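You operate a simulated robot arm through the tools that you are given. There is no shell and no other tool.

You are at the controls of a simulated robot arm. One attempt, no reset.

TASK
Brush the wire pack marked 330 mm clean in the cleaner, then switch it off.
Fine: brush knob on PACK; leave it in the cradle with the lid shut, and the other pack where it lies.

The check looks at the end state, three seconds after you hand in, the way a careful person would. Anything else that was tipped, shoved, dropped, spilled or broken makes it a failure. Lids that push on must go on centred and level and be pressed home; caps that screw on are set level and turned clockwise until they are tight.

THE ROBOT
A 6-joint arm with a two-finger gripper, fixed in place. Base frame: the origin is on the floor under the middle of its stand, x ahead of it, y to its left, z up. Lengths are in m, angles in degrees, forces in N, time in s.
It reaches about 1.572 m from its shoulder. Its first joint turns from -166.0 to 166.0 degrees. Payload 2.45 kg.
Tool frame: the origin (TCP) lies between the finger pads and is the grasp point; the fingertips stand 0.02 m ahead of it; z points along the fingers, y is the line along which they close. The gripper opens to 0.14 m; its body begins 0.168 m behind the TCP.
Orientation is that of the tool frame in the base frame, as a unit quaternion [x, y, z, w]. With the fingers straight down and closing along the base's y, the tool's x points along the base's -x, its y along +y and its z along -z.

THE INTERFACE
- The arm moves only by the tool jog_arm. Its argument "rows" is a list of rows, each an object (a shift or turn left out is 0, a gripper value left out holds the last) with "slide": the shift along the base's x, y, z in units of 20 mm (1.0 is 20 mm), a list of three; "dr": the turn, a rotation vector about the base's x, y, z in units of 6 degrees (1.0 is 6 degrees), a list of three; "claw": the opening, from 0 (shut) to 1 (fully open). In form: [{"slide": [tx, ty, tz], "dr": [rx, ry, rz], "claw": claw}, ...]. A call has 1 to 20 rows; each row shifts and turns the commanded pose from where the row before left it. A call with a number of a shift or a turn outside -1 to 1 is refused whole. Rows are played at 5 a second. More than 0.05 m and 8.6 degrees between two rows, or a gripper value outside its range, and nothing of the call is played. A pose out of reach is approached as far as the arm can. The call stops where the force on the tool passes 40 N (or 10 N more than at its start, if that is more) or the arm is blocked; 0.2 s more then pass. The fingers move at their own pace (about 0.045 m/s each) and stop on an object; they squeeze with about 24 N. The grip force told is the motor's: it shows also when the fingers shut on nothing. Time passes only in rows, and 0.2 s behind the last, so rows that do not move let the fingers close. The reply holds the time, the measured pose of the TCP, the force on the tool along the base axes, the opening and the grip force, in the units named above and with some noise, with the torque about the TCP (base axes, N m) and any sound that the robot's microphone picked up, and new pictures: "show" is both (left out), scene, wrist or none.
- Cameras (640 x 400 px; columns grow to the right, rows downward): "scene" is fixed at [0.3875, 0.6476, 1.5485]; the picture's right is [-0.94, -0.35, 0.00], its down [-0.33, 0.87, -0.36] and it looks along [0.13, -0.34, -0.93] (base axes); focal length 214 px, centre (320, 200). "wrist" rides on the gripper at [0.078, 0.011, -0.209] in the tool frame; the picture's right is [-0.14, 0.99, 0.00], its down [-0.92, -0.13, -0.37] and it looks along [-0.36, -0.05, 0.93] (tool axes); focal length 280 px, centre (320, 200). There is no depth. A picture from a camera that has moved, and an enlarged one, comes with that camera's place and axes in the base frame and with its lens. The place of the scene camera against the robot may be out by one fixed shift of up to 0.018 m in any direction.
- inspect(camera, box): a new picture of the part [left, top, right, bottom] of that camera's present view, enlarged. No time passes.
- job_done(): hands the job in; it is judged then, once.

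Nothing tells you positions but the pictures and the camera data. Unless the task says otherwise, let go and move clear before handing in.

The tools are called after "Emit:" as name(argument=value, ...) on one line, values as JSON. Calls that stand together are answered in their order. jog_arm: Moves the arm, as the interface text tells. Its arguments: {"type":"object","properties":{"rows":{"type":"array","items":{"type":"object","properties":{"slide":{"type":"array","items":{"type":"number"}},"dr":{"type":"array","items":{"type":"number"}},"claw":{"type":"number"}}}},"show":{"type":"string","enum":["both","scene","wrist","none"]}},"required":["rows"]} The other tools are called the same way: inspect (camera, box) takes an enlarged picture of a part of a camera's view; job_done () hands the job in.

At the start:

```text
clock: 0.0
position: [0.218, 0.5212, 1.239]
tool_rot: [-0.001, 1.0, 0.0, 0.0]
contact_force: [0.4, 0.3, 0.4]
wrist_torque: [0.02, 0.0, -0.02]
gripper_width: 0.14
grasp_force: 0.1
```

scene: 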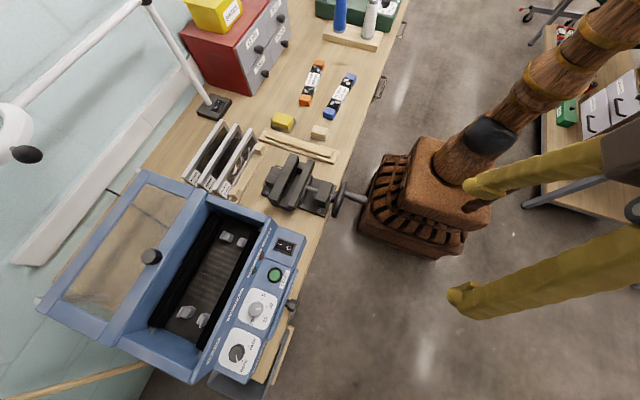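
wrist: 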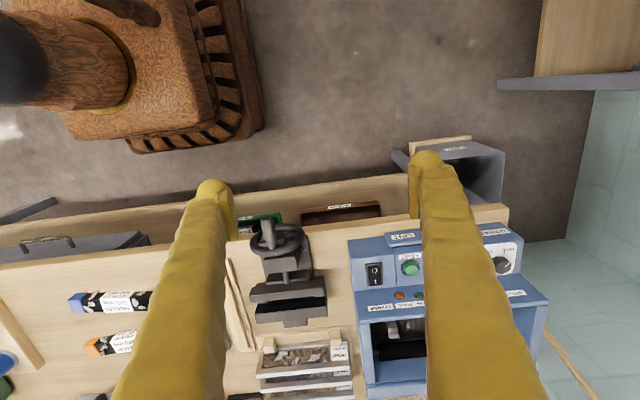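

I see a blue cleaner with an open lid on the bench, two long packs (orange and blue ends) near the drawers, and a vise. I'll look closer at the packs and the cleaner before moving anything.

Emit:
inspect(camera="scene", box=[270, 40, 390, 140])

Emit:
inspect(camera="scene", box=[140, 180, 320, 400])

Emit:
inspect(camera="scene", box=[160, 90, 380, 230])

Emit:
inspect(camera="scene", box=[200, 230, 310, 390])

Emit:
inspect(camera="wrist", box=[340, 200, 560, 400])

```text
4.00 times, centred on (330, 90) of scene
camera zoom: at [0.3875, 0.6476, 1.5485], right [-0.94, -0.35, 0.0], down [-0.33, 0.87, -0.36], along [0.13, -0.34, -0.93], focal length 858 px, centre (280, 640)
```

zoom: 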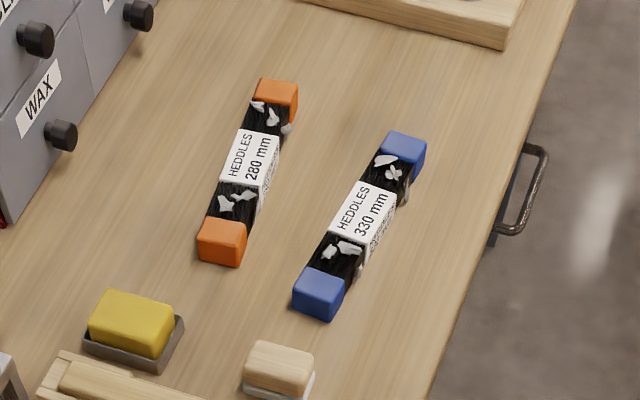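

```text
1.82 times, centred on (230, 290) of scene
camera zoom: at [0.3875, 0.6476, 1.5485], right [-0.94, -0.35, 0.0], down [-0.33, 0.87, -0.36], along [0.13, -0.34, -0.93], focal length 390 px, centre (484, 36)
```

zoom: 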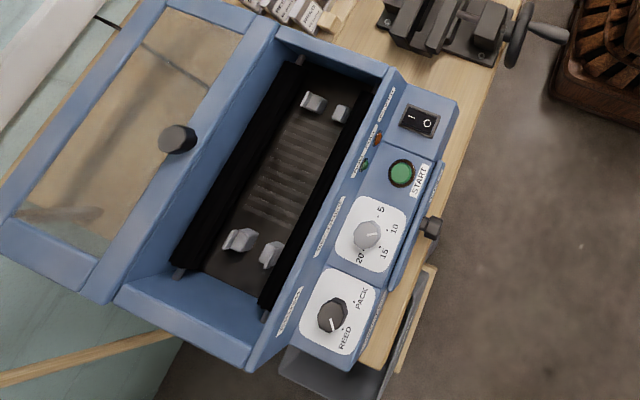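

```text
2.86 times, centred on (270, 160) of scene
camera zoom: at [0.3875, 0.6476, 1.5485], right [-0.94, -0.35, 0.0], down [-0.33, 0.87, -0.36], along [0.13, -0.34, -0.93], focal length 613 px, centre (463, 314)
```

zoom: 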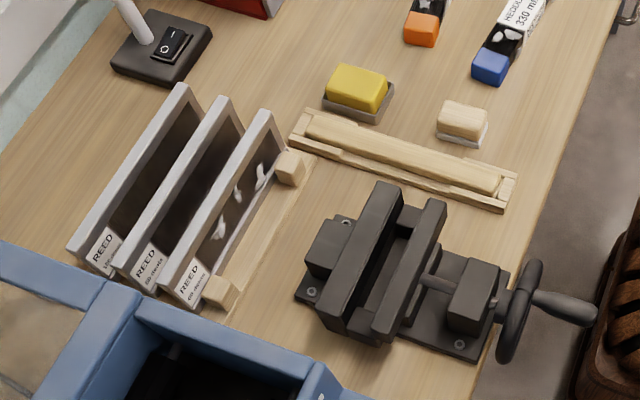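

```text
2.50 times, centred on (255, 310) of scene
camera zoom: at [0.3875, 0.6476, 1.5485], right [-0.94, -0.35, 0.0], down [-0.33, 0.87, -0.36], along [0.13, -0.34, -0.93], focal length 536 px, centre (482, -75)
```

zoom: 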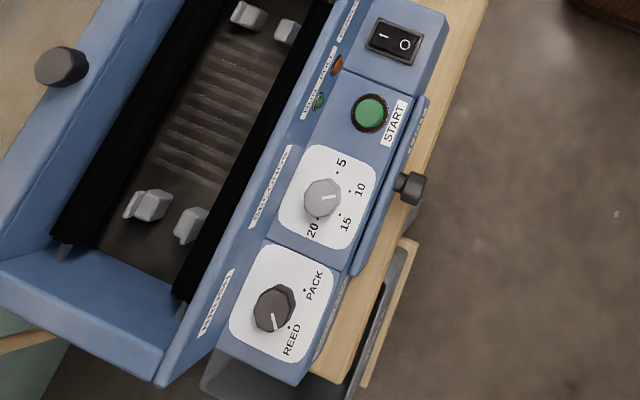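

```text
2.00 times, centred on (450, 300) of wrist
camera zoom: at [0.1404, 0.5326, 1.4486], right [0.14, 0.99, 0.0], down [0.92, -0.13, 0.37], along [0.36, -0.05, -0.93], focal length 561 px, centre (60, 0)
```

zoom: 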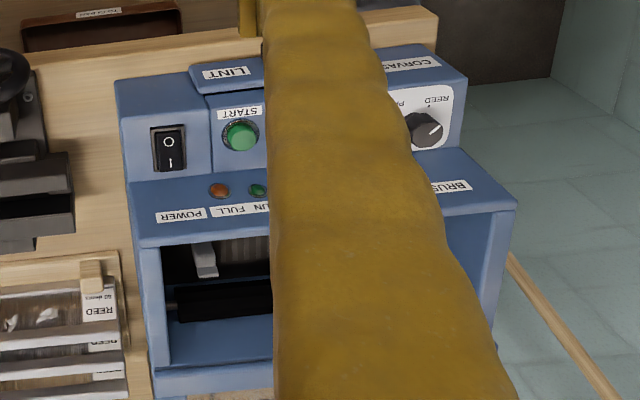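

The blue-ended pack is the 330 mm one; the cleaner's lid is open, with a power rocker, START button, timer and brush knob on its panel. I'll shut the fingers so the wrist camera can see the panel labels.

Emit:
jog_arm(rows=[{"claw": 0}, {"claw": 0}, {"claw": 0}, {"claw": 0}, {"claw": 0}, {"claw": 0}, {"claw": 0}, {"claw": 0}], show="wrist")

```text
clock: 1.8
position: [0.2183, 0.5216, 1.2376]
tool_rot: [-0.002, 1.0, 0.0, -0.001]
contact_force: [0.3, 0.5, -0.1]
wrist_torque: [-0.01, 0.02, 0.05]
gripper_width: 0.0
grasp_force: 16.0
camera wrist: at [0.1404, 0.5326, 1.4486], right [0.14, 0.99, 0.0], down [0.92, -0.13, 0.37], along [0.36, -0.05, -0.93], focal length 280 px, centre (320, 200)
```

wrist: 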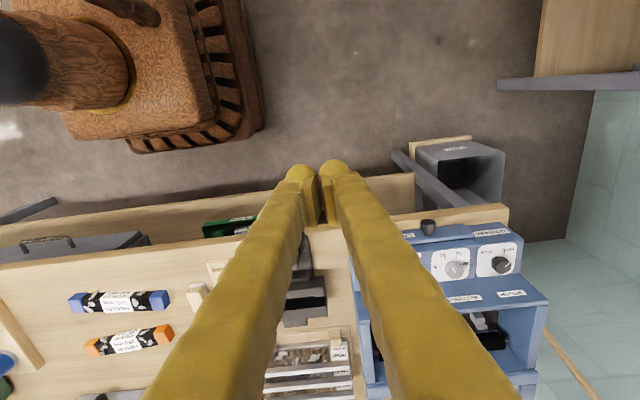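

Emit:
inspect(camera="wrist", box=[400, 200, 560, 320])

Emit:
inspect(camera="wrist", box=[60, 270, 200, 370])

Emit:
inspect(camera="scene", box=[240, 225, 300, 290])

Emit:
inspect(camera="scene", box=[150, 200, 250, 340])

Emit:
inspect(camera="scene", box=[210, 280, 290, 390])

```text
3.33 times, centred on (480, 260) of wrist
camera zoom: at [0.1404, 0.5326, 1.4486], right [0.14, 0.99, 0.0], down [0.92, -0.13, 0.37], along [0.36, -0.05, -0.93], focal length 935 px, centre (-213, 0)
```

zoom: 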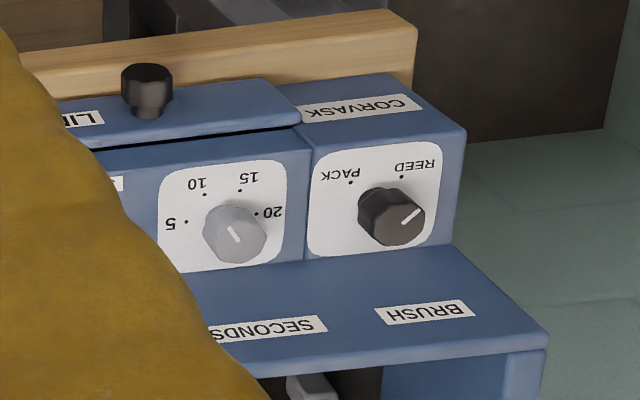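

```text
4.00 times, centred on (130, 320) of wrist
camera zoom: at [0.1404, 0.5326, 1.4486], right [0.14, 0.99, 0.0], down [0.92, -0.13, 0.37], along [0.36, -0.05, -0.93], focal length 1122 px, centre (1080, -280)
```

zoom: 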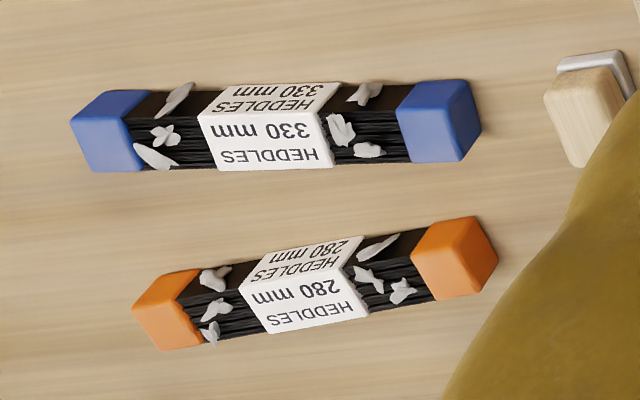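

```text
6.15 times, centred on (270, 258) of scene
camera zoom: at [0.3875, 0.6476, 1.5485], right [-0.94, -0.35, 0.0], down [-0.33, 0.87, -0.36], along [0.13, -0.34, -0.93], focal length 1320 px, centre (628, -154)
```

zoom: 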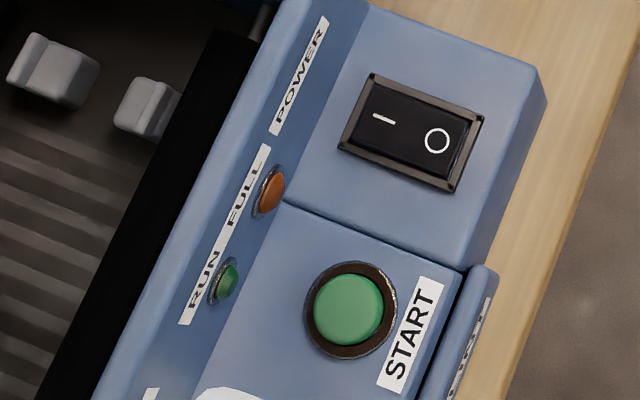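

```text
2.86 times, centred on (200, 270) of scene
camera zoom: at [0.3875, 0.6476, 1.5485], right [-0.94, -0.35, 0.0], down [-0.33, 0.87, -0.36], along [0.13, -0.34, -0.93], focal length 613 px, centre (663, 0)
```

zoom: 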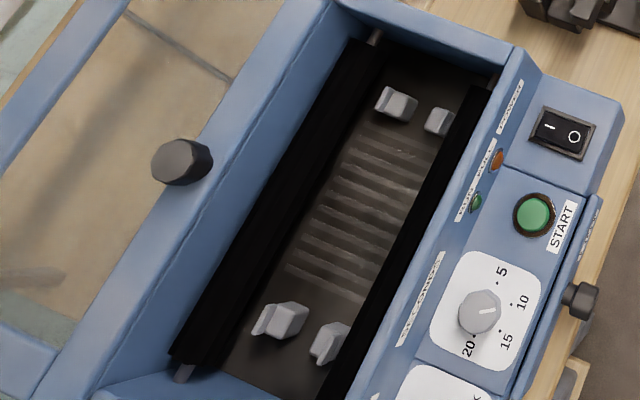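

```text
3.64 times, centred on (250, 335) of scene
camera zoom: at [0.3875, 0.6476, 1.5485], right [-0.94, -0.35, 0.0], down [-0.33, 0.87, -0.36], along [0.13, -0.34, -0.93], focal length 780 px, centre (574, -291)
```

zoom: 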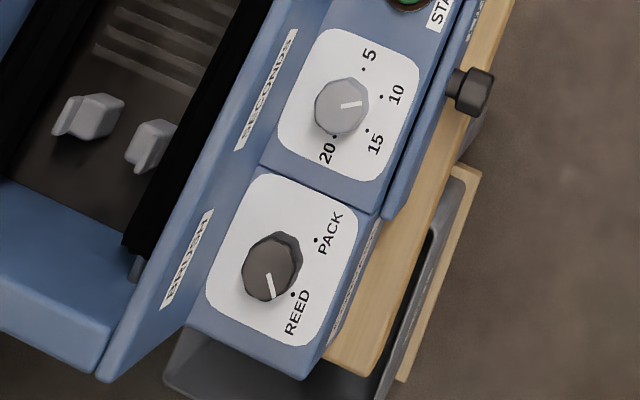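

Power looks off, the timer points near 10 s, and the brush knob points at REED. There are FULL and RUN lamps and a LINT drawer. Next I'll move the arm to get a second, clearer wrist view of the cleaner.

Emit:
jog_arm(rows=[{"slide": [0.6, -1, -0.4]}, {"slide": [0.6, -1, -0.4]}, {"slide": [0.6, -1, -0.4]}, {"slide": [0.6, -1, -0.4]}, {"slide": [0.6, -1, -0.4]}, {"slide": [0, -1, 0]}], show="wrist")

Emit:
inspect(camera="wrist", box=[400, 150, 640, 300])

Emit:
inspect(camera="wrist", box=[400, 250, 640, 400])

```text
clock: 3.2
position: [0.2781, 0.4029, 1.1993]
tool_rot: [0.0, 1.0, 0.001, 0.0]
contact_force: [-0.2, -0.7, 0.9]
wrist_torque: [0.02, 0.01, 0.02]
gripper_width: 0.0
grasp_force: 23.9
camera wrist: at [0.2008, 0.4125, 1.4088], right [0.14, 0.99, 0.0], down [0.92, -0.13, 0.37], along [0.36, -0.05, -0.93], focal length 280 px, centre (320, 200)
```

wrist: 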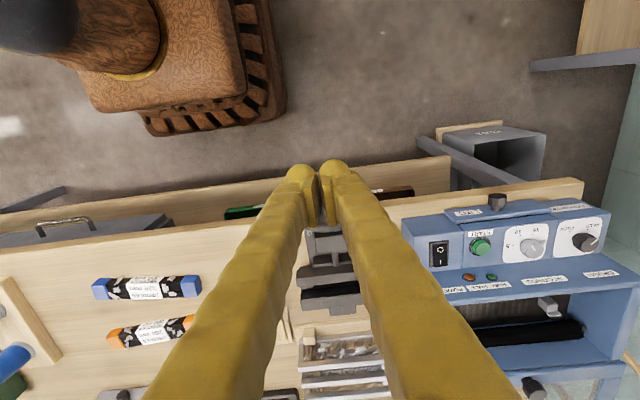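

```text
2.67 times, centred on (520, 225) of wrist
camera zoom: at [0.2008, 0.4125, 1.4088], right [0.14, 0.99, 0.0], down [0.92, -0.13, 0.37], along [0.36, -0.05, -0.93], focal length 748 px, centre (-213, 133)
```

zoom: 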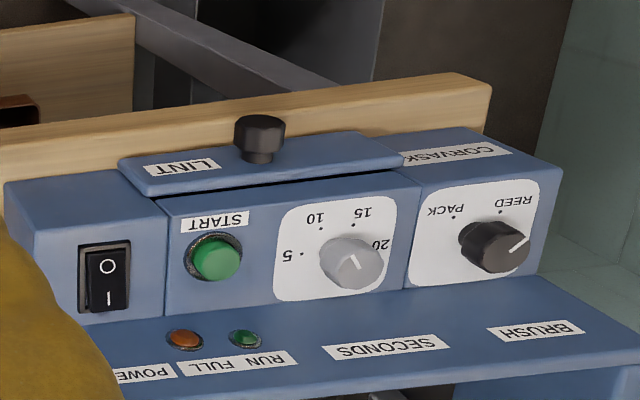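

```text
2.67 times, centred on (520, 325) of wrist
camera zoom: at [0.2008, 0.4125, 1.4088], right [0.14, 0.99, 0.0], down [0.92, -0.13, 0.37], along [0.36, -0.05, -0.93], focal length 748 px, centre (-213, -133)
```

zoom: 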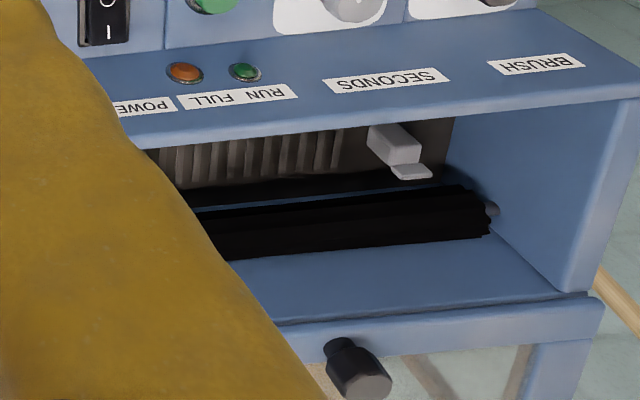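

The panel is a horizontal ledge at z≈0.947 in front of the tub, with the brush knob near (0.522, 0.853) and the power switch near (0.522, 0.597). Next I'll move to see the cradle and how the lid is mounted.

Emit:
jog_arm(rows=[{"slide": [1, 0.2, 0.5]}, {"slide": [1, 0.2, 0.5]}, {"slide": [1, 0.2, 0.5]}, {"slide": [1, 0.2, 0.5]}, {"slide": [1, 0.2, 0.5]}, {"slide": [1, 0.2, 0.5]}, {"slide": [1, 0, 0.5]}], show="wrist")

Emit:
inspect(camera="wrist", box=[380, 150, 640, 400])

Emit:
inspect(camera="wrist", box=[400, 120, 540, 220])

Emit:
inspect(camera="wrist", box=[440, 180, 600, 300])

```text
clock: 4.8
position: [0.4174, 0.4271, 1.2689]
tool_rot: [0.0, 1.0, 0.0, 0.0]
contact_force: [0.1, -0.5, -0.3]
wrist_torque: [0.0, -0.02, -0.01]
gripper_width: 0.0
grasp_force: 24.3
camera wrist: at [0.3407, 0.4363, 1.4797], right [0.14, 0.99, 0.0], down [0.92, -0.13, 0.37], along [0.37, -0.05, -0.93], focal length 280 px, centre (320, 200)
```

wrist: 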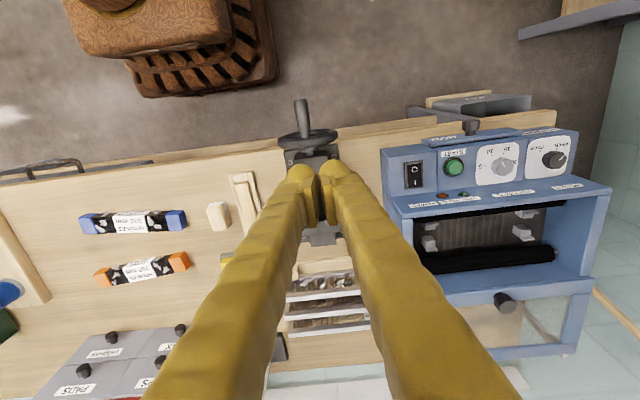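

```text
1.60 times, centred on (510, 275) of wrist
camera zoom: at [0.3407, 0.4363, 1.4797], right [0.14, 0.99, 0.0], down [0.92, -0.13, 0.37], along [0.37, -0.05, -0.93], focal length 449 px, centre (16, 80)
```

zoom: 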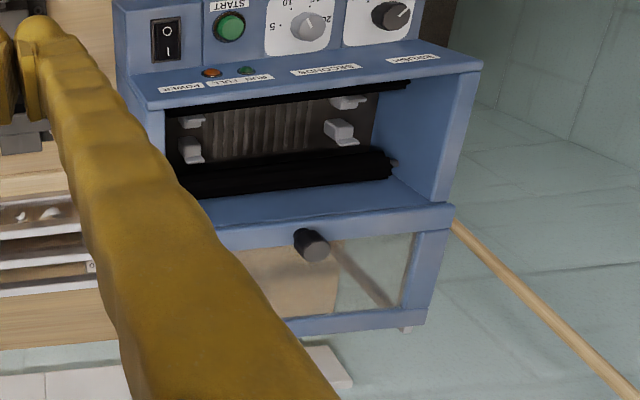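

```text
4.00 times, centred on (470, 170) of wrist
camera zoom: at [0.3407, 0.4363, 1.4797], right [0.14, 0.99, 0.0], down [0.92, -0.13, 0.37], along [0.37, -0.05, -0.93], focal length 1122 px, centre (-280, 320)
```

zoom: 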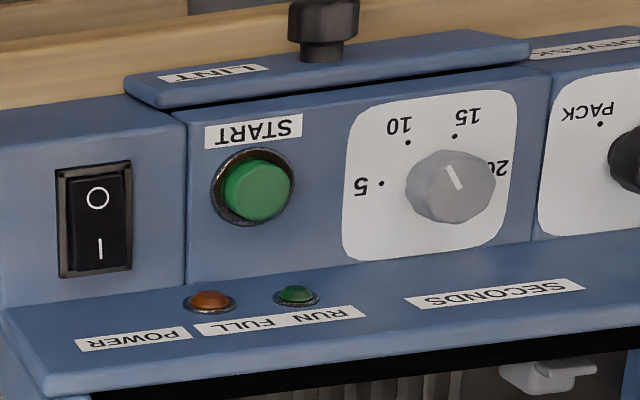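

```text
3.33 times, centred on (520, 240) of wrist
camera zoom: at [0.3407, 0.4363, 1.4797], right [0.14, 0.99, 0.0], down [0.92, -0.13, 0.37], along [0.37, -0.05, -0.93], focal length 935 px, centre (-347, 67)
```

zoom: 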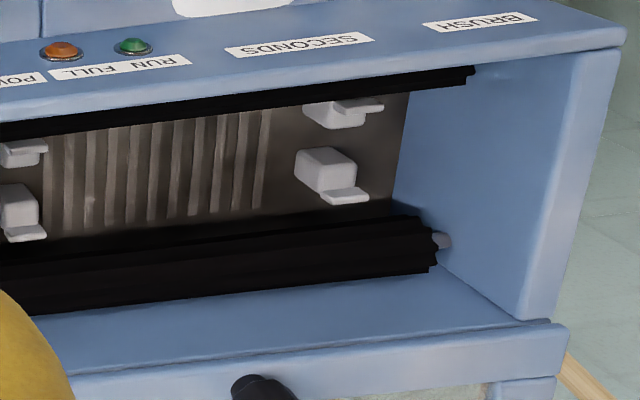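

The lid sits at the back with its knob at about (0.761, 0.728, 1.058). I'll zoom in on it to see whether it is hinged or slides.

Emit:
inspect(camera="scene", box=[20, 160, 220, 360])

Emit:
inspect(camera="wrist", box=[440, 260, 620, 380])

Emit:
inspect(camera="scene", box=[0, 200, 320, 400])

```text
2.00 times, centred on (120, 260) of scene
camera zoom: at [0.3875, 0.6476, 1.5485], right [-0.94, -0.35, 0.0], down [-0.33, 0.87, -0.36], along [0.13, -0.34, -0.93], focal length 429 px, centre (720, 80)
```

zoom: 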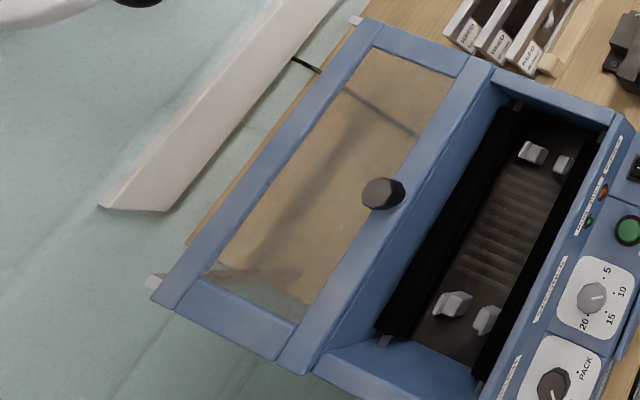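

```text
3.33 times, centred on (530, 320) of wrist
camera zoom: at [0.3407, 0.4363, 1.4797], right [0.14, 0.99, 0.0], down [0.92, -0.13, 0.37], along [0.37, -0.05, -0.93], focal length 935 px, centre (-380, -200)
```

zoom: 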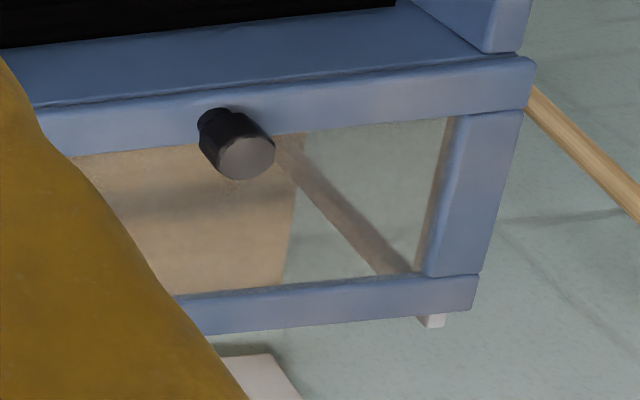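

```text
2.00 times, centred on (160, 300) of scene
camera zoom: at [0.3875, 0.6476, 1.5485], right [-0.94, -0.35, 0.0], down [-0.33, 0.87, -0.36], along [0.13, -0.34, -0.93], focal length 429 px, centre (640, 0)
```

zoom: 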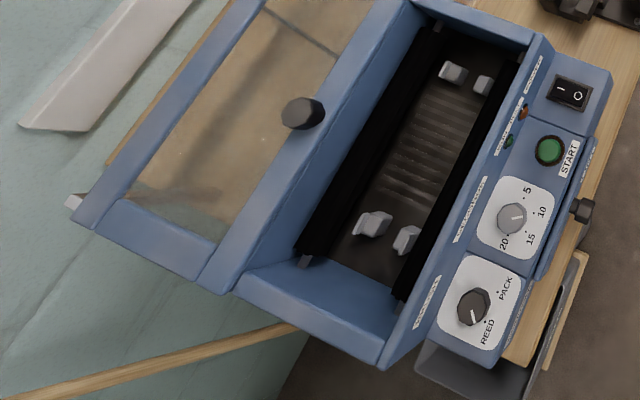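

The lid is a sliding one on rails: it moves toward -x to shut, with its knob standing on the front bar. Before working there I want to locate the lamp head that may hang over that area, so I'll tilt the wrist camera forward.

Emit:
jog_arm(rows=[{"dr": [0, -1, 0]}, {"dr": [0, -1, 0]}, {"dr": [0, -1, 0]}, {"dr": [0, -1, 0]}, {"dr": [0, -1, 0]}], show="both")

```text
clock: 6.0
position: [0.4172, 0.4261, 1.2701]
tool_rot: [-0.001, 0.966, 0.0, 0.26]
contact_force: [0.9, 0.6, -0.2]
wrist_torque: [-0.02, 0.02, 0.0]
gripper_width: 0.0
grasp_force: 23.6
camera wrist: at [0.2462, 0.4364, 1.4114], right [0.12, 0.99, 0.07], down [0.61, -0.13, 0.78], along [0.78, -0.05, -0.62], focal length 280 px, centre (320, 200)
```

scene: 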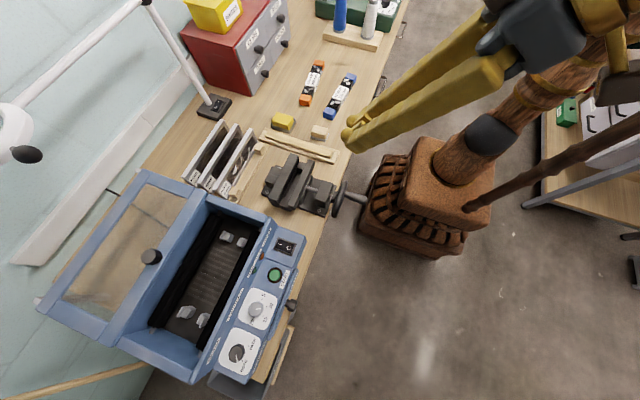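
wrist: 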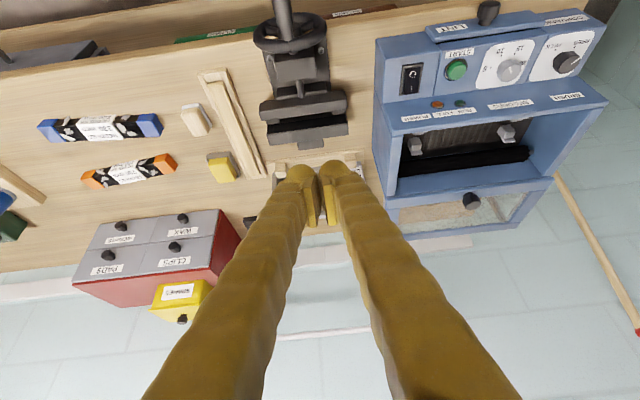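

The lamp head may be hidden behind the finger in this view. I'll shift sideways to uncover it.

Emit:
jog_arm(rows=[{"slide": [0, -1, 0]}, {"slide": [0, -1, 0]}, {"slide": [0, -1, 0]}, {"slide": [0, -1, 0]}, {"slide": [0, -1, 0]}, {"slide": [0, -1, 0]}, {"slide": [0, -1, 0]}, {"slide": [0, -1, 0], "dr": [0, -1, 0]}, {"dr": [0, -1, 0]}], show="wrist")

```text
clock: 8.0
position: [0.4187, 0.2648, 1.27]
tool_rot: [-0.001, 0.934, 0.0, 0.358]
contact_force: [-0.5, -0.8, -0.1]
wrist_torque: [0.0, -0.01, 0.0]
gripper_width: 0.0
grasp_force: 24.4
camera wrist: at [0.2205, 0.2763, 1.3727], right [0.1, 0.99, 0.09], down [0.44, -0.13, 0.89], along [0.89, -0.05, -0.45], focal length 280 px, centre (320, 200)
```

wrist: 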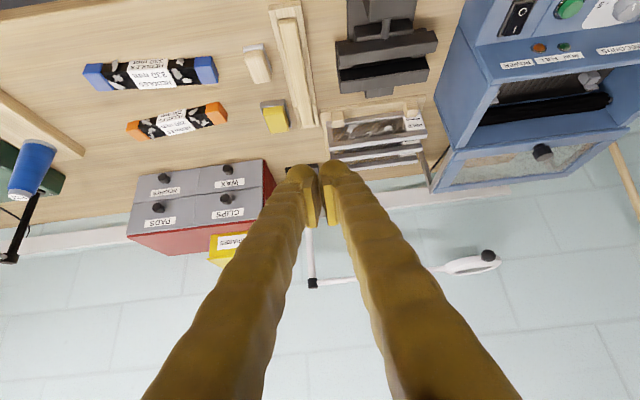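

The lamp head is back at about x≈0.93, z≈1.23, clear of the work area. I'll straighten the gripper to point down and travel to above the brush knob, opening the fingers on the way.

Emit:
jog_arm(rows=[{"dr": [0, 1, 0], "slide": [0, 1, 0]}, {"dr": [0, 1, 0], "slide": [0, 1, 0]}, {"dr": [0, 1, 0], "slide": [0, 1, 0]}, {"dr": [0, 1, 0], "slide": [0, 1, 0]}, {"dr": [0, 1, 0], "slide": [0, 1, 0]}, {"dr": [0, 1, 0], "slide": [0, 1, 0]}, {"dr": [0, 1, 0], "slide": [0, 1, 0]}, {"slide": [0, 1, 0]}, {"slide": [0, 1, 0]}, {"slide": [0, 1, 0]}, {"slide": [0, 1, 0]}, {"slide": [0.5, 1, 0]}, {"slide": [0.5, 1, 0]}, {"slide": [0.5, 1, 0]}, {"slide": [0.5, 1, 0]}, {"slide": [0.5, 1, 0]}, {"slide": [0.5, 1, 0]}, {"slide": [0.5, 1, 0]}, {"slide": [0.5, 1, 0]}, {"slide": [0.5, 1, 0]}], show="none")

Emit:
jog_arm(rows=[{"slide": [0, 1, 0], "claw": 0.55}, {"slide": [0, 1, 0]}, {"slide": [0, 1, 0]}, {"slide": [0, 1, 0]}, {"slide": [0, 1, 0]}, {"slide": [0, 1, 0]}, {"slide": [0, 1, 0]}, {"slide": [0, 1, 0]}, {"slide": [0, 1, 0]}, {"slide": [0, 0.5, 0]}], show="both")

```text
clock: 12.2
position: [0.5082, 0.6659, 1.2693]
tool_rot: [-0.001, 1.0, 0.0, 0.0]
contact_force: [-0.6, -1.6, 0.3]
wrist_torque: [0.01, 0.0, -0.01]
gripper_width: 0.0
grasp_force: 23.9
```

```text
clock: 14.4
position: [0.5084, 0.8563, 1.2685]
tool_rot: [-0.001, 1.0, 0.0, 0.0]
contact_force: [-0.3, 0.1, 0.3]
wrist_torque: [-0.04, -0.01, 0.0]
gripper_width: 0.0772
grasp_force: 0.0
camera wrist: at [0.4307, 0.8667, 1.4785], right [0.14, 0.99, 0.0], down [0.92, -0.13, 0.37], along [0.36, -0.05, -0.93], focal length 280 px, centre (320, 200)
```

scene: 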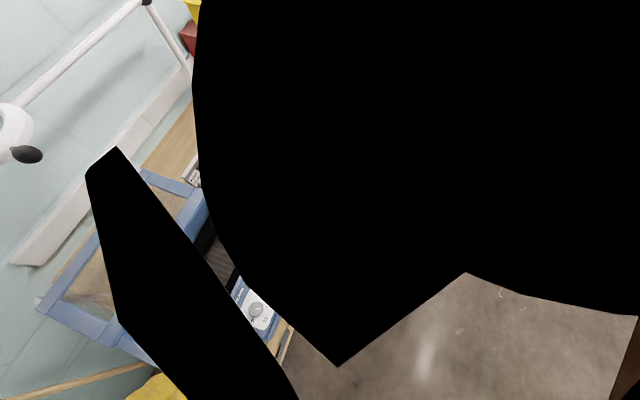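
wrist: 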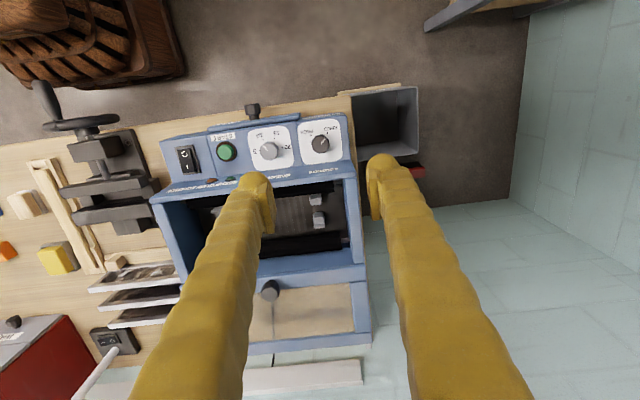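

The gripper is now above the ledge and the brush knob is visible between the fingers. I'll zoom to refine its position and check the switch and lamps.

Emit:
inspect(camera="wrist", box=[280, 110, 380, 180])

Emit:
inspect(camera="wrist", box=[150, 90, 300, 200])

Emit:
inspect(camera="wrist", box=[140, 160, 400, 360])

Emit:
inspect(camera="wrist", box=[330, 70, 450, 180])

```text
5.71 times, centred on (330, 145) of wrist
camera zoom: at [0.4307, 0.8667, 1.4785], right [0.14, 0.99, 0.0], down [0.92, -0.13, 0.37], along [0.36, -0.05, -0.93], focal length 1602 px, centre (263, 514)
```

zoom: 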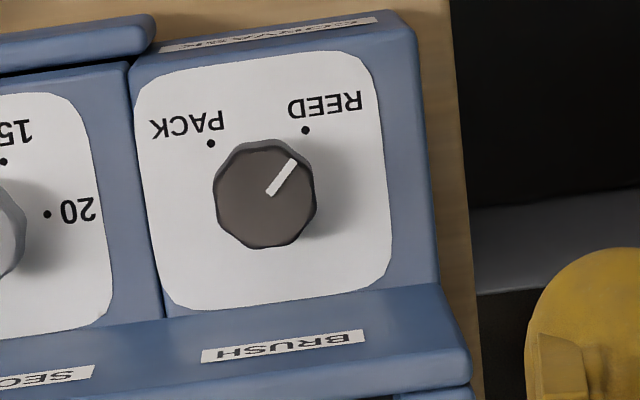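

```text
3.64 times, centred on (225, 145) of wrist
camera zoom: at [0.4307, 0.8667, 1.4785], right [0.14, 0.99, 0.0], down [0.92, -0.13, 0.37], along [0.36, -0.05, -0.93], focal length 1020 px, centre (666, 400)
```

zoom: 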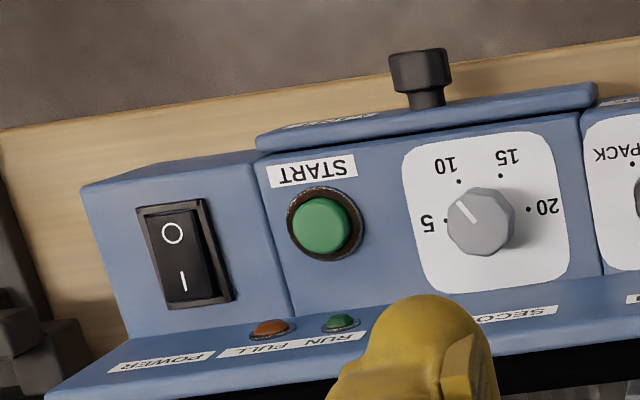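

```text
2.00 times, centred on (270, 260) of wrist
camera zoom: at [0.4307, 0.8667, 1.4785], right [0.14, 0.99, 0.0], down [0.92, -0.13, 0.37], along [0.36, -0.05, -0.93], focal length 561 px, centre (420, 80)
```

zoom: 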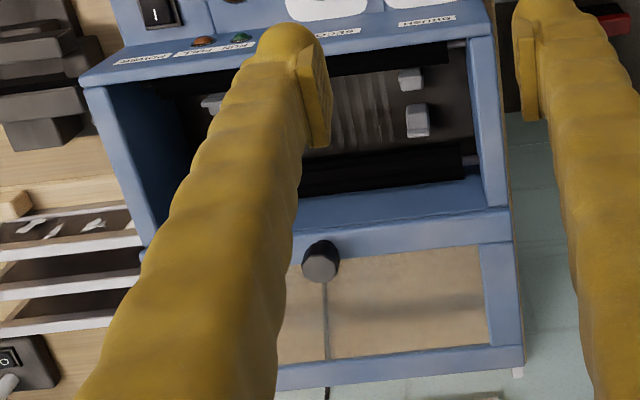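

```text
3.64 times, centred on (390, 125) of wrist
camera zoom: at [0.4307, 0.8667, 1.4785], right [0.14, 0.99, 0.0], down [0.92, -0.13, 0.37], along [0.36, -0.05, -0.93], focal length 1020 px, centre (66, 473)
```

zoom: 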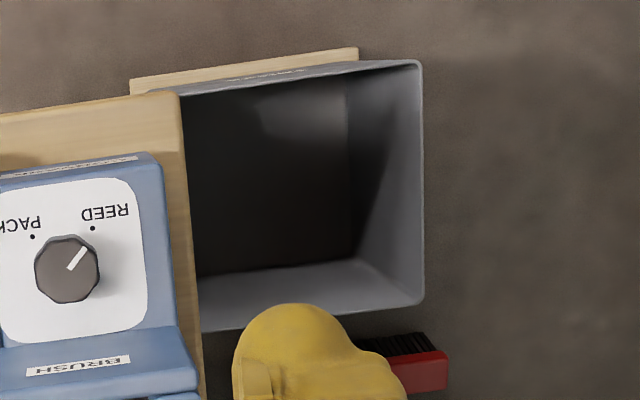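

The knob's axis is at about (0.522, 0.855), cap ~33 mm across, and PACK is about 90° counter-clockwise from REED. The riser behind it is close, so I'll do the turn in two 45° bites; first I line up with the fingers turned -22.5° and come down part way.

Emit:
jog_arm(rows=[{"slide": [0.68, -0.07, -1], "dr": [0, 0, -1], "claw": 0.4}, {"slide": [0, 0, -1], "dr": [0, 0, -1]}, {"slide": [0, 0, -1], "dr": [0, 0, -1]}, {"slide": [0, 0, -1], "dr": [0, 0, -0.75]}, {"slide": [0, 0, -1]}, {"slide": [0, 0, -1]}, {"slide": [0, 0, -1]}, {"slide": [0, 0, -1]}, {"slide": [0, 0, -1]}, {"slide": [0, 0, -1]}], show="wrist")

Emit:
inspect(camera="wrist", box=[240, 80, 400, 200])

```text
clock: 16.6
position: [0.5213, 0.8543, 1.0695]
tool_rot: [0.194, 0.981, 0.0, 0.0]
contact_force: [-0.4, 0.0, -0.4]
wrist_torque: [0.02, 0.0, -0.04]
gripper_width: 0.056
grasp_force: 0.1
camera wrist: at [0.4541, 0.8942, 1.2788], right [0.51, 0.86, 0.0], down [0.8, -0.47, 0.37], along [0.32, -0.19, -0.93], focal length 280 px, centre (320, 200)
```

wrist: 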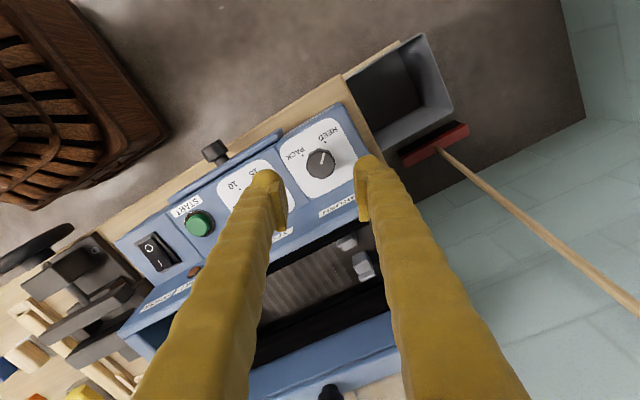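

```text
3.33 times, centred on (320, 140) of wrist
camera zoom: at [0.4541, 0.8942, 1.2788], right [0.51, 0.86, 0.0], down [0.8, -0.47, 0.37], along [0.32, -0.19, -0.93], focal length 935 px, centre (320, 400)
```

zoom: 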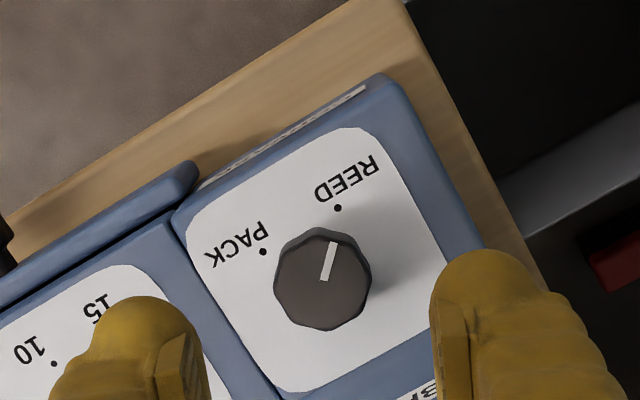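

The knob cap is centred between the fingers. I'll come down so the fingertips straddle it just above the panel, and close.

Emit:
jog_arm(rows=[{"slide": [0.03, 0.03, -1]}, {"slide": [0, 0, -1]}, {"slide": [0, 0, -1]}, {"slide": [0, 0, -1]}, {"slide": [0, 0, -0.7]}], show="wrist")

Emit:
inspect(camera="wrist", box=[240, 80, 400, 200])

```text
clock: 17.8
position: [0.5221, 0.8561, 0.9742]
tool_rot: [0.195, 0.981, 0.0, 0.0]
contact_force: [0.2, -1.6, 0.5]
wrist_torque: [0.02, -0.02, -0.01]
gripper_width: 0.0561
grasp_force: 0.1
camera wrist: at [0.4544, 0.8948, 1.184], right [0.51, 0.86, 0.0], down [0.8, -0.47, 0.37], along [0.32, -0.19, -0.93], focal length 280 px, centre (320, 200)
```

wrist: 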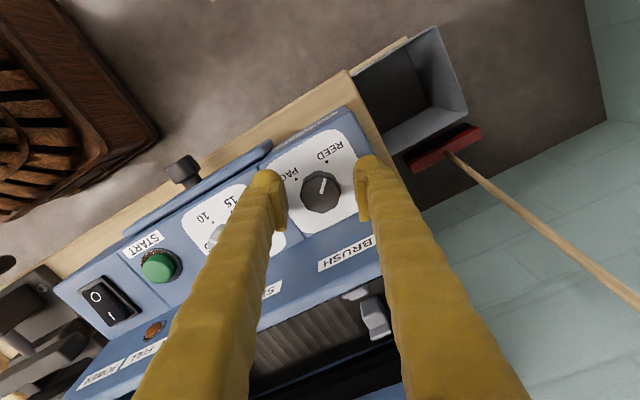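

```text
3.33 times, centred on (320, 140) of wrist
camera zoom: at [0.4544, 0.8948, 1.184], right [0.51, 0.86, 0.0], down [0.8, -0.47, 0.37], along [0.32, -0.19, -0.93], focal length 935 px, centre (320, 400)
```

zoom: 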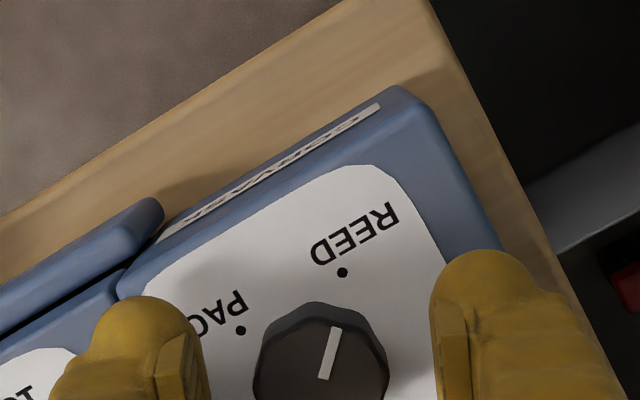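

The cap sits between the pads. I'll lower 3 mm more and close on it.

Emit:
jog_arm(rows=[{"slide": [0, 0, -0.15]}, {"claw": 0.0}, {"claw": 0.0}, {"claw": 0.0}, {"claw": 0.0}], show="wrist")

```text
clock: 19.0
position: [0.5219, 0.8553, 0.9727]
tool_rot: [0.195, 0.981, -0.001, -0.001]
contact_force: [-1.2, -3.2, -2.5]
wrist_torque: [-0.01, 0.03, 0.04]
gripper_width: 0.0316
grasp_force: 45.1
camera wrist: at [0.4546, 0.8949, 1.1813], right [0.51, 0.86, 0.0], down [0.8, -0.47, 0.37], along [0.32, -0.19, -0.93], focal length 280 px, centre (320, 200)
```

wrist: 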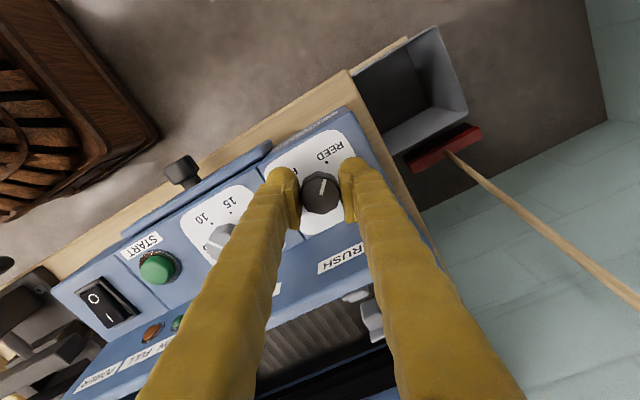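

The knob is gripped with little side force. Now the first 45° of the turn toward PACK.

Emit:
jog_arm(rows=[{"dr": [0, 0, 1]}, {"dr": [0, 0, 1]}, {"dr": [0, 0, 1]}, {"dr": [0, 0, 1]}, {"dr": [0, 0, 1]}, {"dr": [0, 0, 1]}, {"dr": [0, 0, 1]}, {"dr": [0, 0, 0.5]}], show="wrist")

Emit:
inspect(camera="wrist", box=[240, 120, 400, 240])

```text
clock: 20.8
position: [0.5217, 0.8544, 0.9713]
tool_rot: [-0.196, 0.981, 0.0, 0.0]
contact_force: [-11.5, -28.0, -6.6]
wrist_torque: [-0.31, 0.2, -0.04]
gripper_width: 0.0315
grasp_force: 45.3
camera wrist: at [0.4465, 0.8344, 1.1814], right [-0.25, 0.97, 0.0], down [0.9, 0.24, 0.37], along [0.36, 0.09, -0.93], focal length 280 px, centre (320, 200)
```

wrist: 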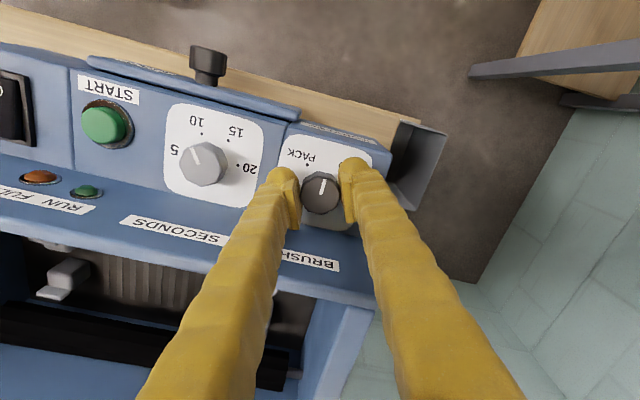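

```text
3.33 times, centred on (320, 180) of wrist
camera zoom: at [0.4465, 0.8344, 1.1814], right [-0.25, 0.97, 0.0], down [0.9, 0.24, 0.37], along [0.36, 0.09, -0.93], focal length 935 px, centre (320, 267)
```

zoom: 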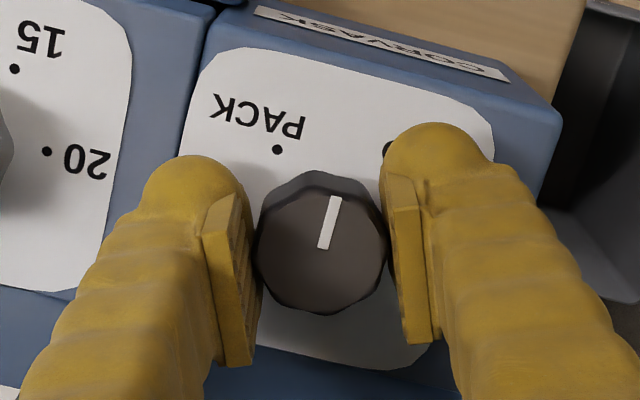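

The knob turned with the gripper (first 45°), but side force built up, so my axis is slightly off. I'll release, turn back and recentre before the second half.

Emit:
jog_arm(rows=[{"claw": 0.4}, {"claw": 0.4}, {"claw": 0.4}], show="wrist")

Emit:
inspect(camera="wrist", box=[240, 120, 400, 240])

```text
clock: 21.6
position: [0.5223, 0.8558, 0.9732]
tool_rot: [-0.197, 0.98, 0.0, -0.001]
contact_force: [0.1, 0.1, -0.2]
wrist_torque: [-0.04, 0.01, 0.01]
gripper_width: 0.0562
grasp_force: 0.0
camera wrist: at [0.4465, 0.835, 1.1816], right [-0.25, 0.97, 0.0], down [0.9, 0.24, 0.37], along [0.36, 0.09, -0.93], focal length 280 px, centre (320, 200)
```

wrist: 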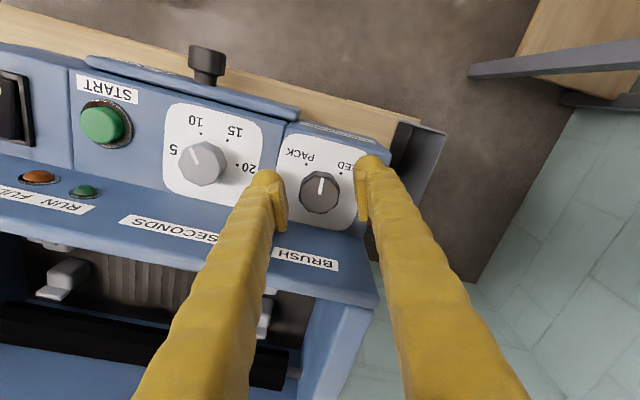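

```text
3.33 times, centred on (320, 180) of wrist
camera zoom: at [0.4465, 0.835, 1.1816], right [-0.25, 0.97, 0.0], down [0.9, 0.24, 0.37], along [0.36, 0.09, -0.93], focal length 935 px, centre (320, 267)
```

zoom: 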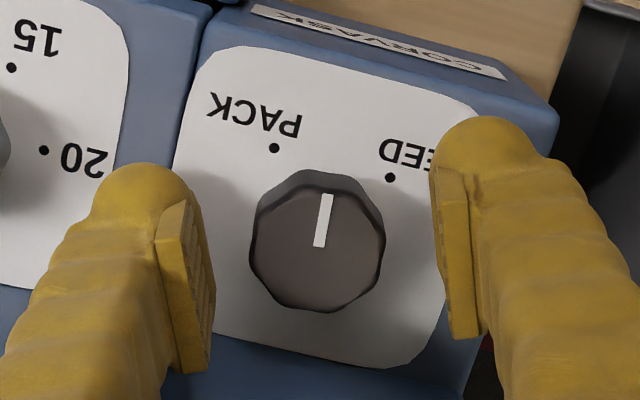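

Emit:
jog_arm(rows=[{"dr": [0, 0, -1], "slide": [0.04, -0.045, 0]}, {"dr": [0, 0, -1]}, {"dr": [0, 0, -1]}, {"dr": [0, 0, -1]}, {"dr": [0, 0, -1]}, {"dr": [0, 0, -1]}, {"dr": [0, 0, -1]}, {"dr": [0, 0, -0.5]}, {}], show="wrist")

Emit:
inspect(camera="wrist", box=[240, 120, 400, 240])

```text
clock: 23.6
position: [0.5225, 0.8551, 0.9723]
tool_rot: [0.195, 0.981, 0.001, 0.0]
contact_force: [0.3, 0.4, 0.7]
wrist_torque: [0.03, -0.02, 0.02]
gripper_width: 0.0559
grasp_force: 0.0
camera wrist: at [0.4554, 0.8941, 1.1815], right [0.51, 0.86, 0.0], down [0.8, -0.47, 0.37], along [0.32, -0.19, -0.93], focal length 280 px, centre (320, 200)
```

wrist: 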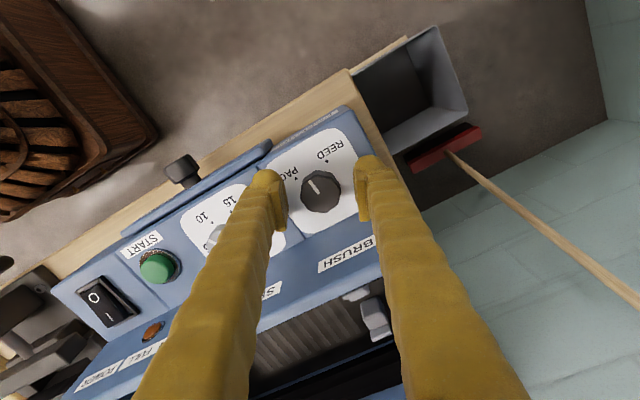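

```text
3.33 times, centred on (320, 180) of wrist
camera zoom: at [0.4554, 0.8941, 1.1815], right [0.51, 0.86, 0.0], down [0.8, -0.47, 0.37], along [0.32, -0.19, -0.93], focal length 935 px, centre (320, 267)
```

zoom: 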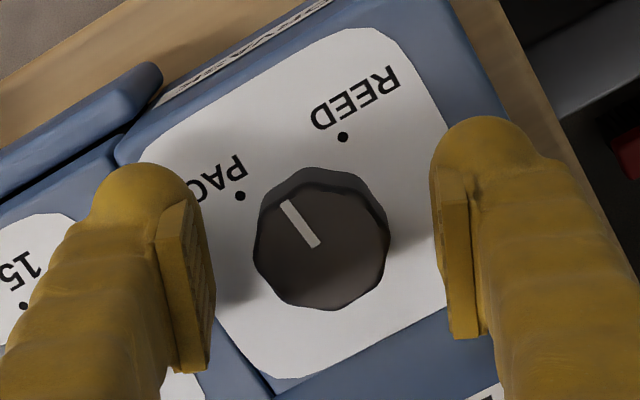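

The pointer is now midway between REED and PACK. I'll grip again and turn the remaining ~45°.

Emit:
jog_arm(rows=[{"slide": [0.02, 0.02, 0], "claw": 0.0}, {"claw": 0.0}, {"claw": 0.0}, {"claw": 0.0}, {"dr": [0, 0, 1]}, {"dr": [0, 0, 1]}, {"dr": [0, 0, 1]}, {"dr": [0, 0, 1]}, {"dr": [0, 0, 1]}, {"dr": [0, 0, 1]}, {"dr": [0, 0, 1]}], show="none")

Emit:
inspect(camera="wrist", box=[240, 120, 400, 240])

```text
clock: 26.0
position: [0.5225, 0.8551, 0.9723]
tool_rot: [-0.17, 0.985, 0.0, 0.0]
contact_force: [-4.1, 3.1, 1.9]
wrist_torque: [-0.01, 0.16, -0.59]
gripper_width: 0.0316
grasp_force: 44.7
```

```text
3.33 times, centred on (320, 180) of wrist
camera zoom: at [0.4469, 0.8386, 1.1815], right [-0.2, 0.98, 0.0], down [0.91, 0.19, 0.37], along [0.36, 0.08, -0.93], focal length 935 px, centre (320, 267)
```

zoom: 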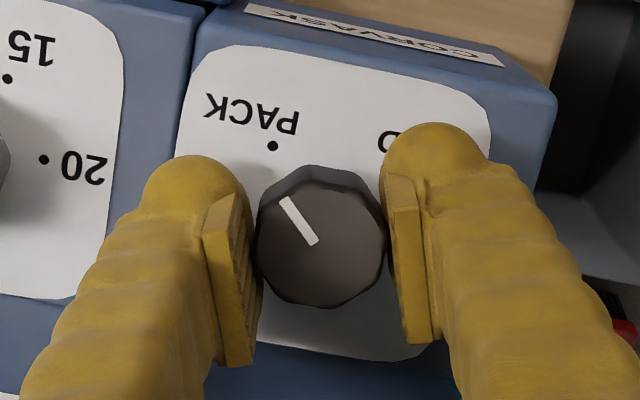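

The pointer lines up with the PACK dot and a reaction torque shows it's near its stop. I'll release, rise and check.

Emit:
jog_arm(rows=[{"claw": 0.4}, {"claw": 0.4}, {"claw": 0.4}, {"slide": [0, 0, 1]}, {"slide": [0, 0, 1]}, {"slide": [0, 0, 1]}, {"slide": [0, 0, 1], "dr": [0, 0, -1]}, {"slide": [0, 0, 1], "dr": [0, 0, -1]}, {"slide": [0, 0, 1], "dr": [0, 0, -1]}, {"slide": [0, 0, 1], "dr": [0, 0, -0.25]}], show="none")

Emit:
inspect(camera="wrist", box=[240, 80, 400, 200])

```text
clock: 28.2
position: [0.5234, 0.8551, 1.1125]
tool_rot: [0.0, 1.0, 0.0, 0.0]
contact_force: [0.2, 0.2, 0.0]
wrist_torque: [-0.02, 0.02, -0.01]
gripper_width: 0.0561
grasp_force: 0.0
```

```text
3.33 times, centred on (320, 140) of wrist
camera zoom: at [0.4464, 0.8652, 1.3216], right [0.14, 0.99, 0.0], down [0.92, -0.13, 0.37], along [0.36, -0.05, -0.93], focal length 935 px, centre (320, 400)
```

zoom: 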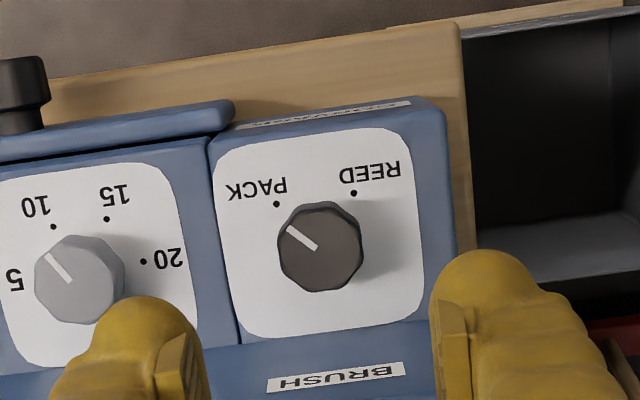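

PACK is selected. Next is power: I'll swing the gripper 90° so one fingertip alone can press the "I" half of the rocker, and hover above it.

Emit:
jog_arm(rows=[{"slide": [-0.15, -0.9, 0.3], "dr": [0, 0, 1], "claw": 0.57}, {"slide": [-0.15, -0.9, 0.3], "dr": [0, 0, 1]}, {"slide": [-0.15, -0.9, 0.3], "dr": [0, 0, 1]}, {"slide": [-0.15, -0.9, 0.3], "dr": [0, 0, 1]}, {"slide": [-0.15, -0.9, 0.3], "dr": [0, 0, 1]}, {"slide": [-0.15, -0.9, 0], "dr": [0, 0, 1]}, {"slide": [-0.15, -0.9, 0], "dr": [0, 0, 1]}, {"slide": [-0.15, -0.9, 0], "dr": [0, 0, 1]}, {"slide": [-0.15, -0.9, 0], "dr": [0, 0, 1]}, {"slide": [-0.15, -0.9, 0], "dr": [0, 0, 1]}, {"slide": [-0.15, -0.9, 0], "dr": [0, 0, 1]}, {"slide": [-0.15, -0.9, 0], "dr": [0, 0, 1]}, {"slide": [-0.15, -0.9, 0], "dr": [0, 0, 1]}, {"slide": [-0.15, -0.9, 0], "dr": [0, 0, 1]}, {"slide": [-0.1, -0.33, 0], "dr": [0, 0, 1]}], show="both")

```text
clock: 31.4
position: [0.4794, 0.5977, 1.1416]
tool_rot: [0.708, -0.706, 0.0, 0.0]
contact_force: [-0.2, -0.4, -0.2]
wrist_torque: [-0.01, 0.01, 0.01]
gripper_width: 0.0798
grasp_force: 0.1
camera wrist: at [0.4702, 0.5178, 1.3517], right [-0.99, 0.14, 0.0], down [0.13, 0.92, 0.37], along [0.05, 0.36, -0.93], focal length 280 px, centre (320, 200)
```

scene: 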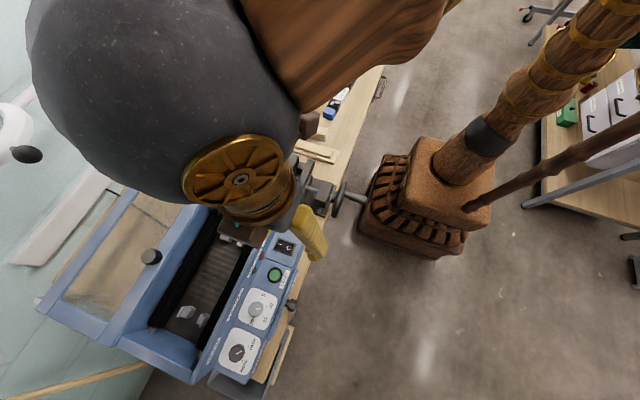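
wrist: 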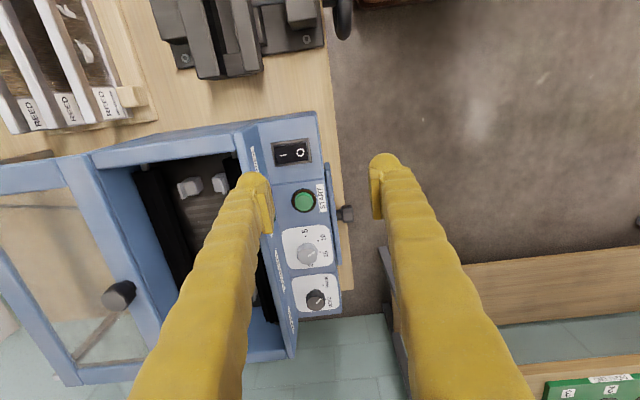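

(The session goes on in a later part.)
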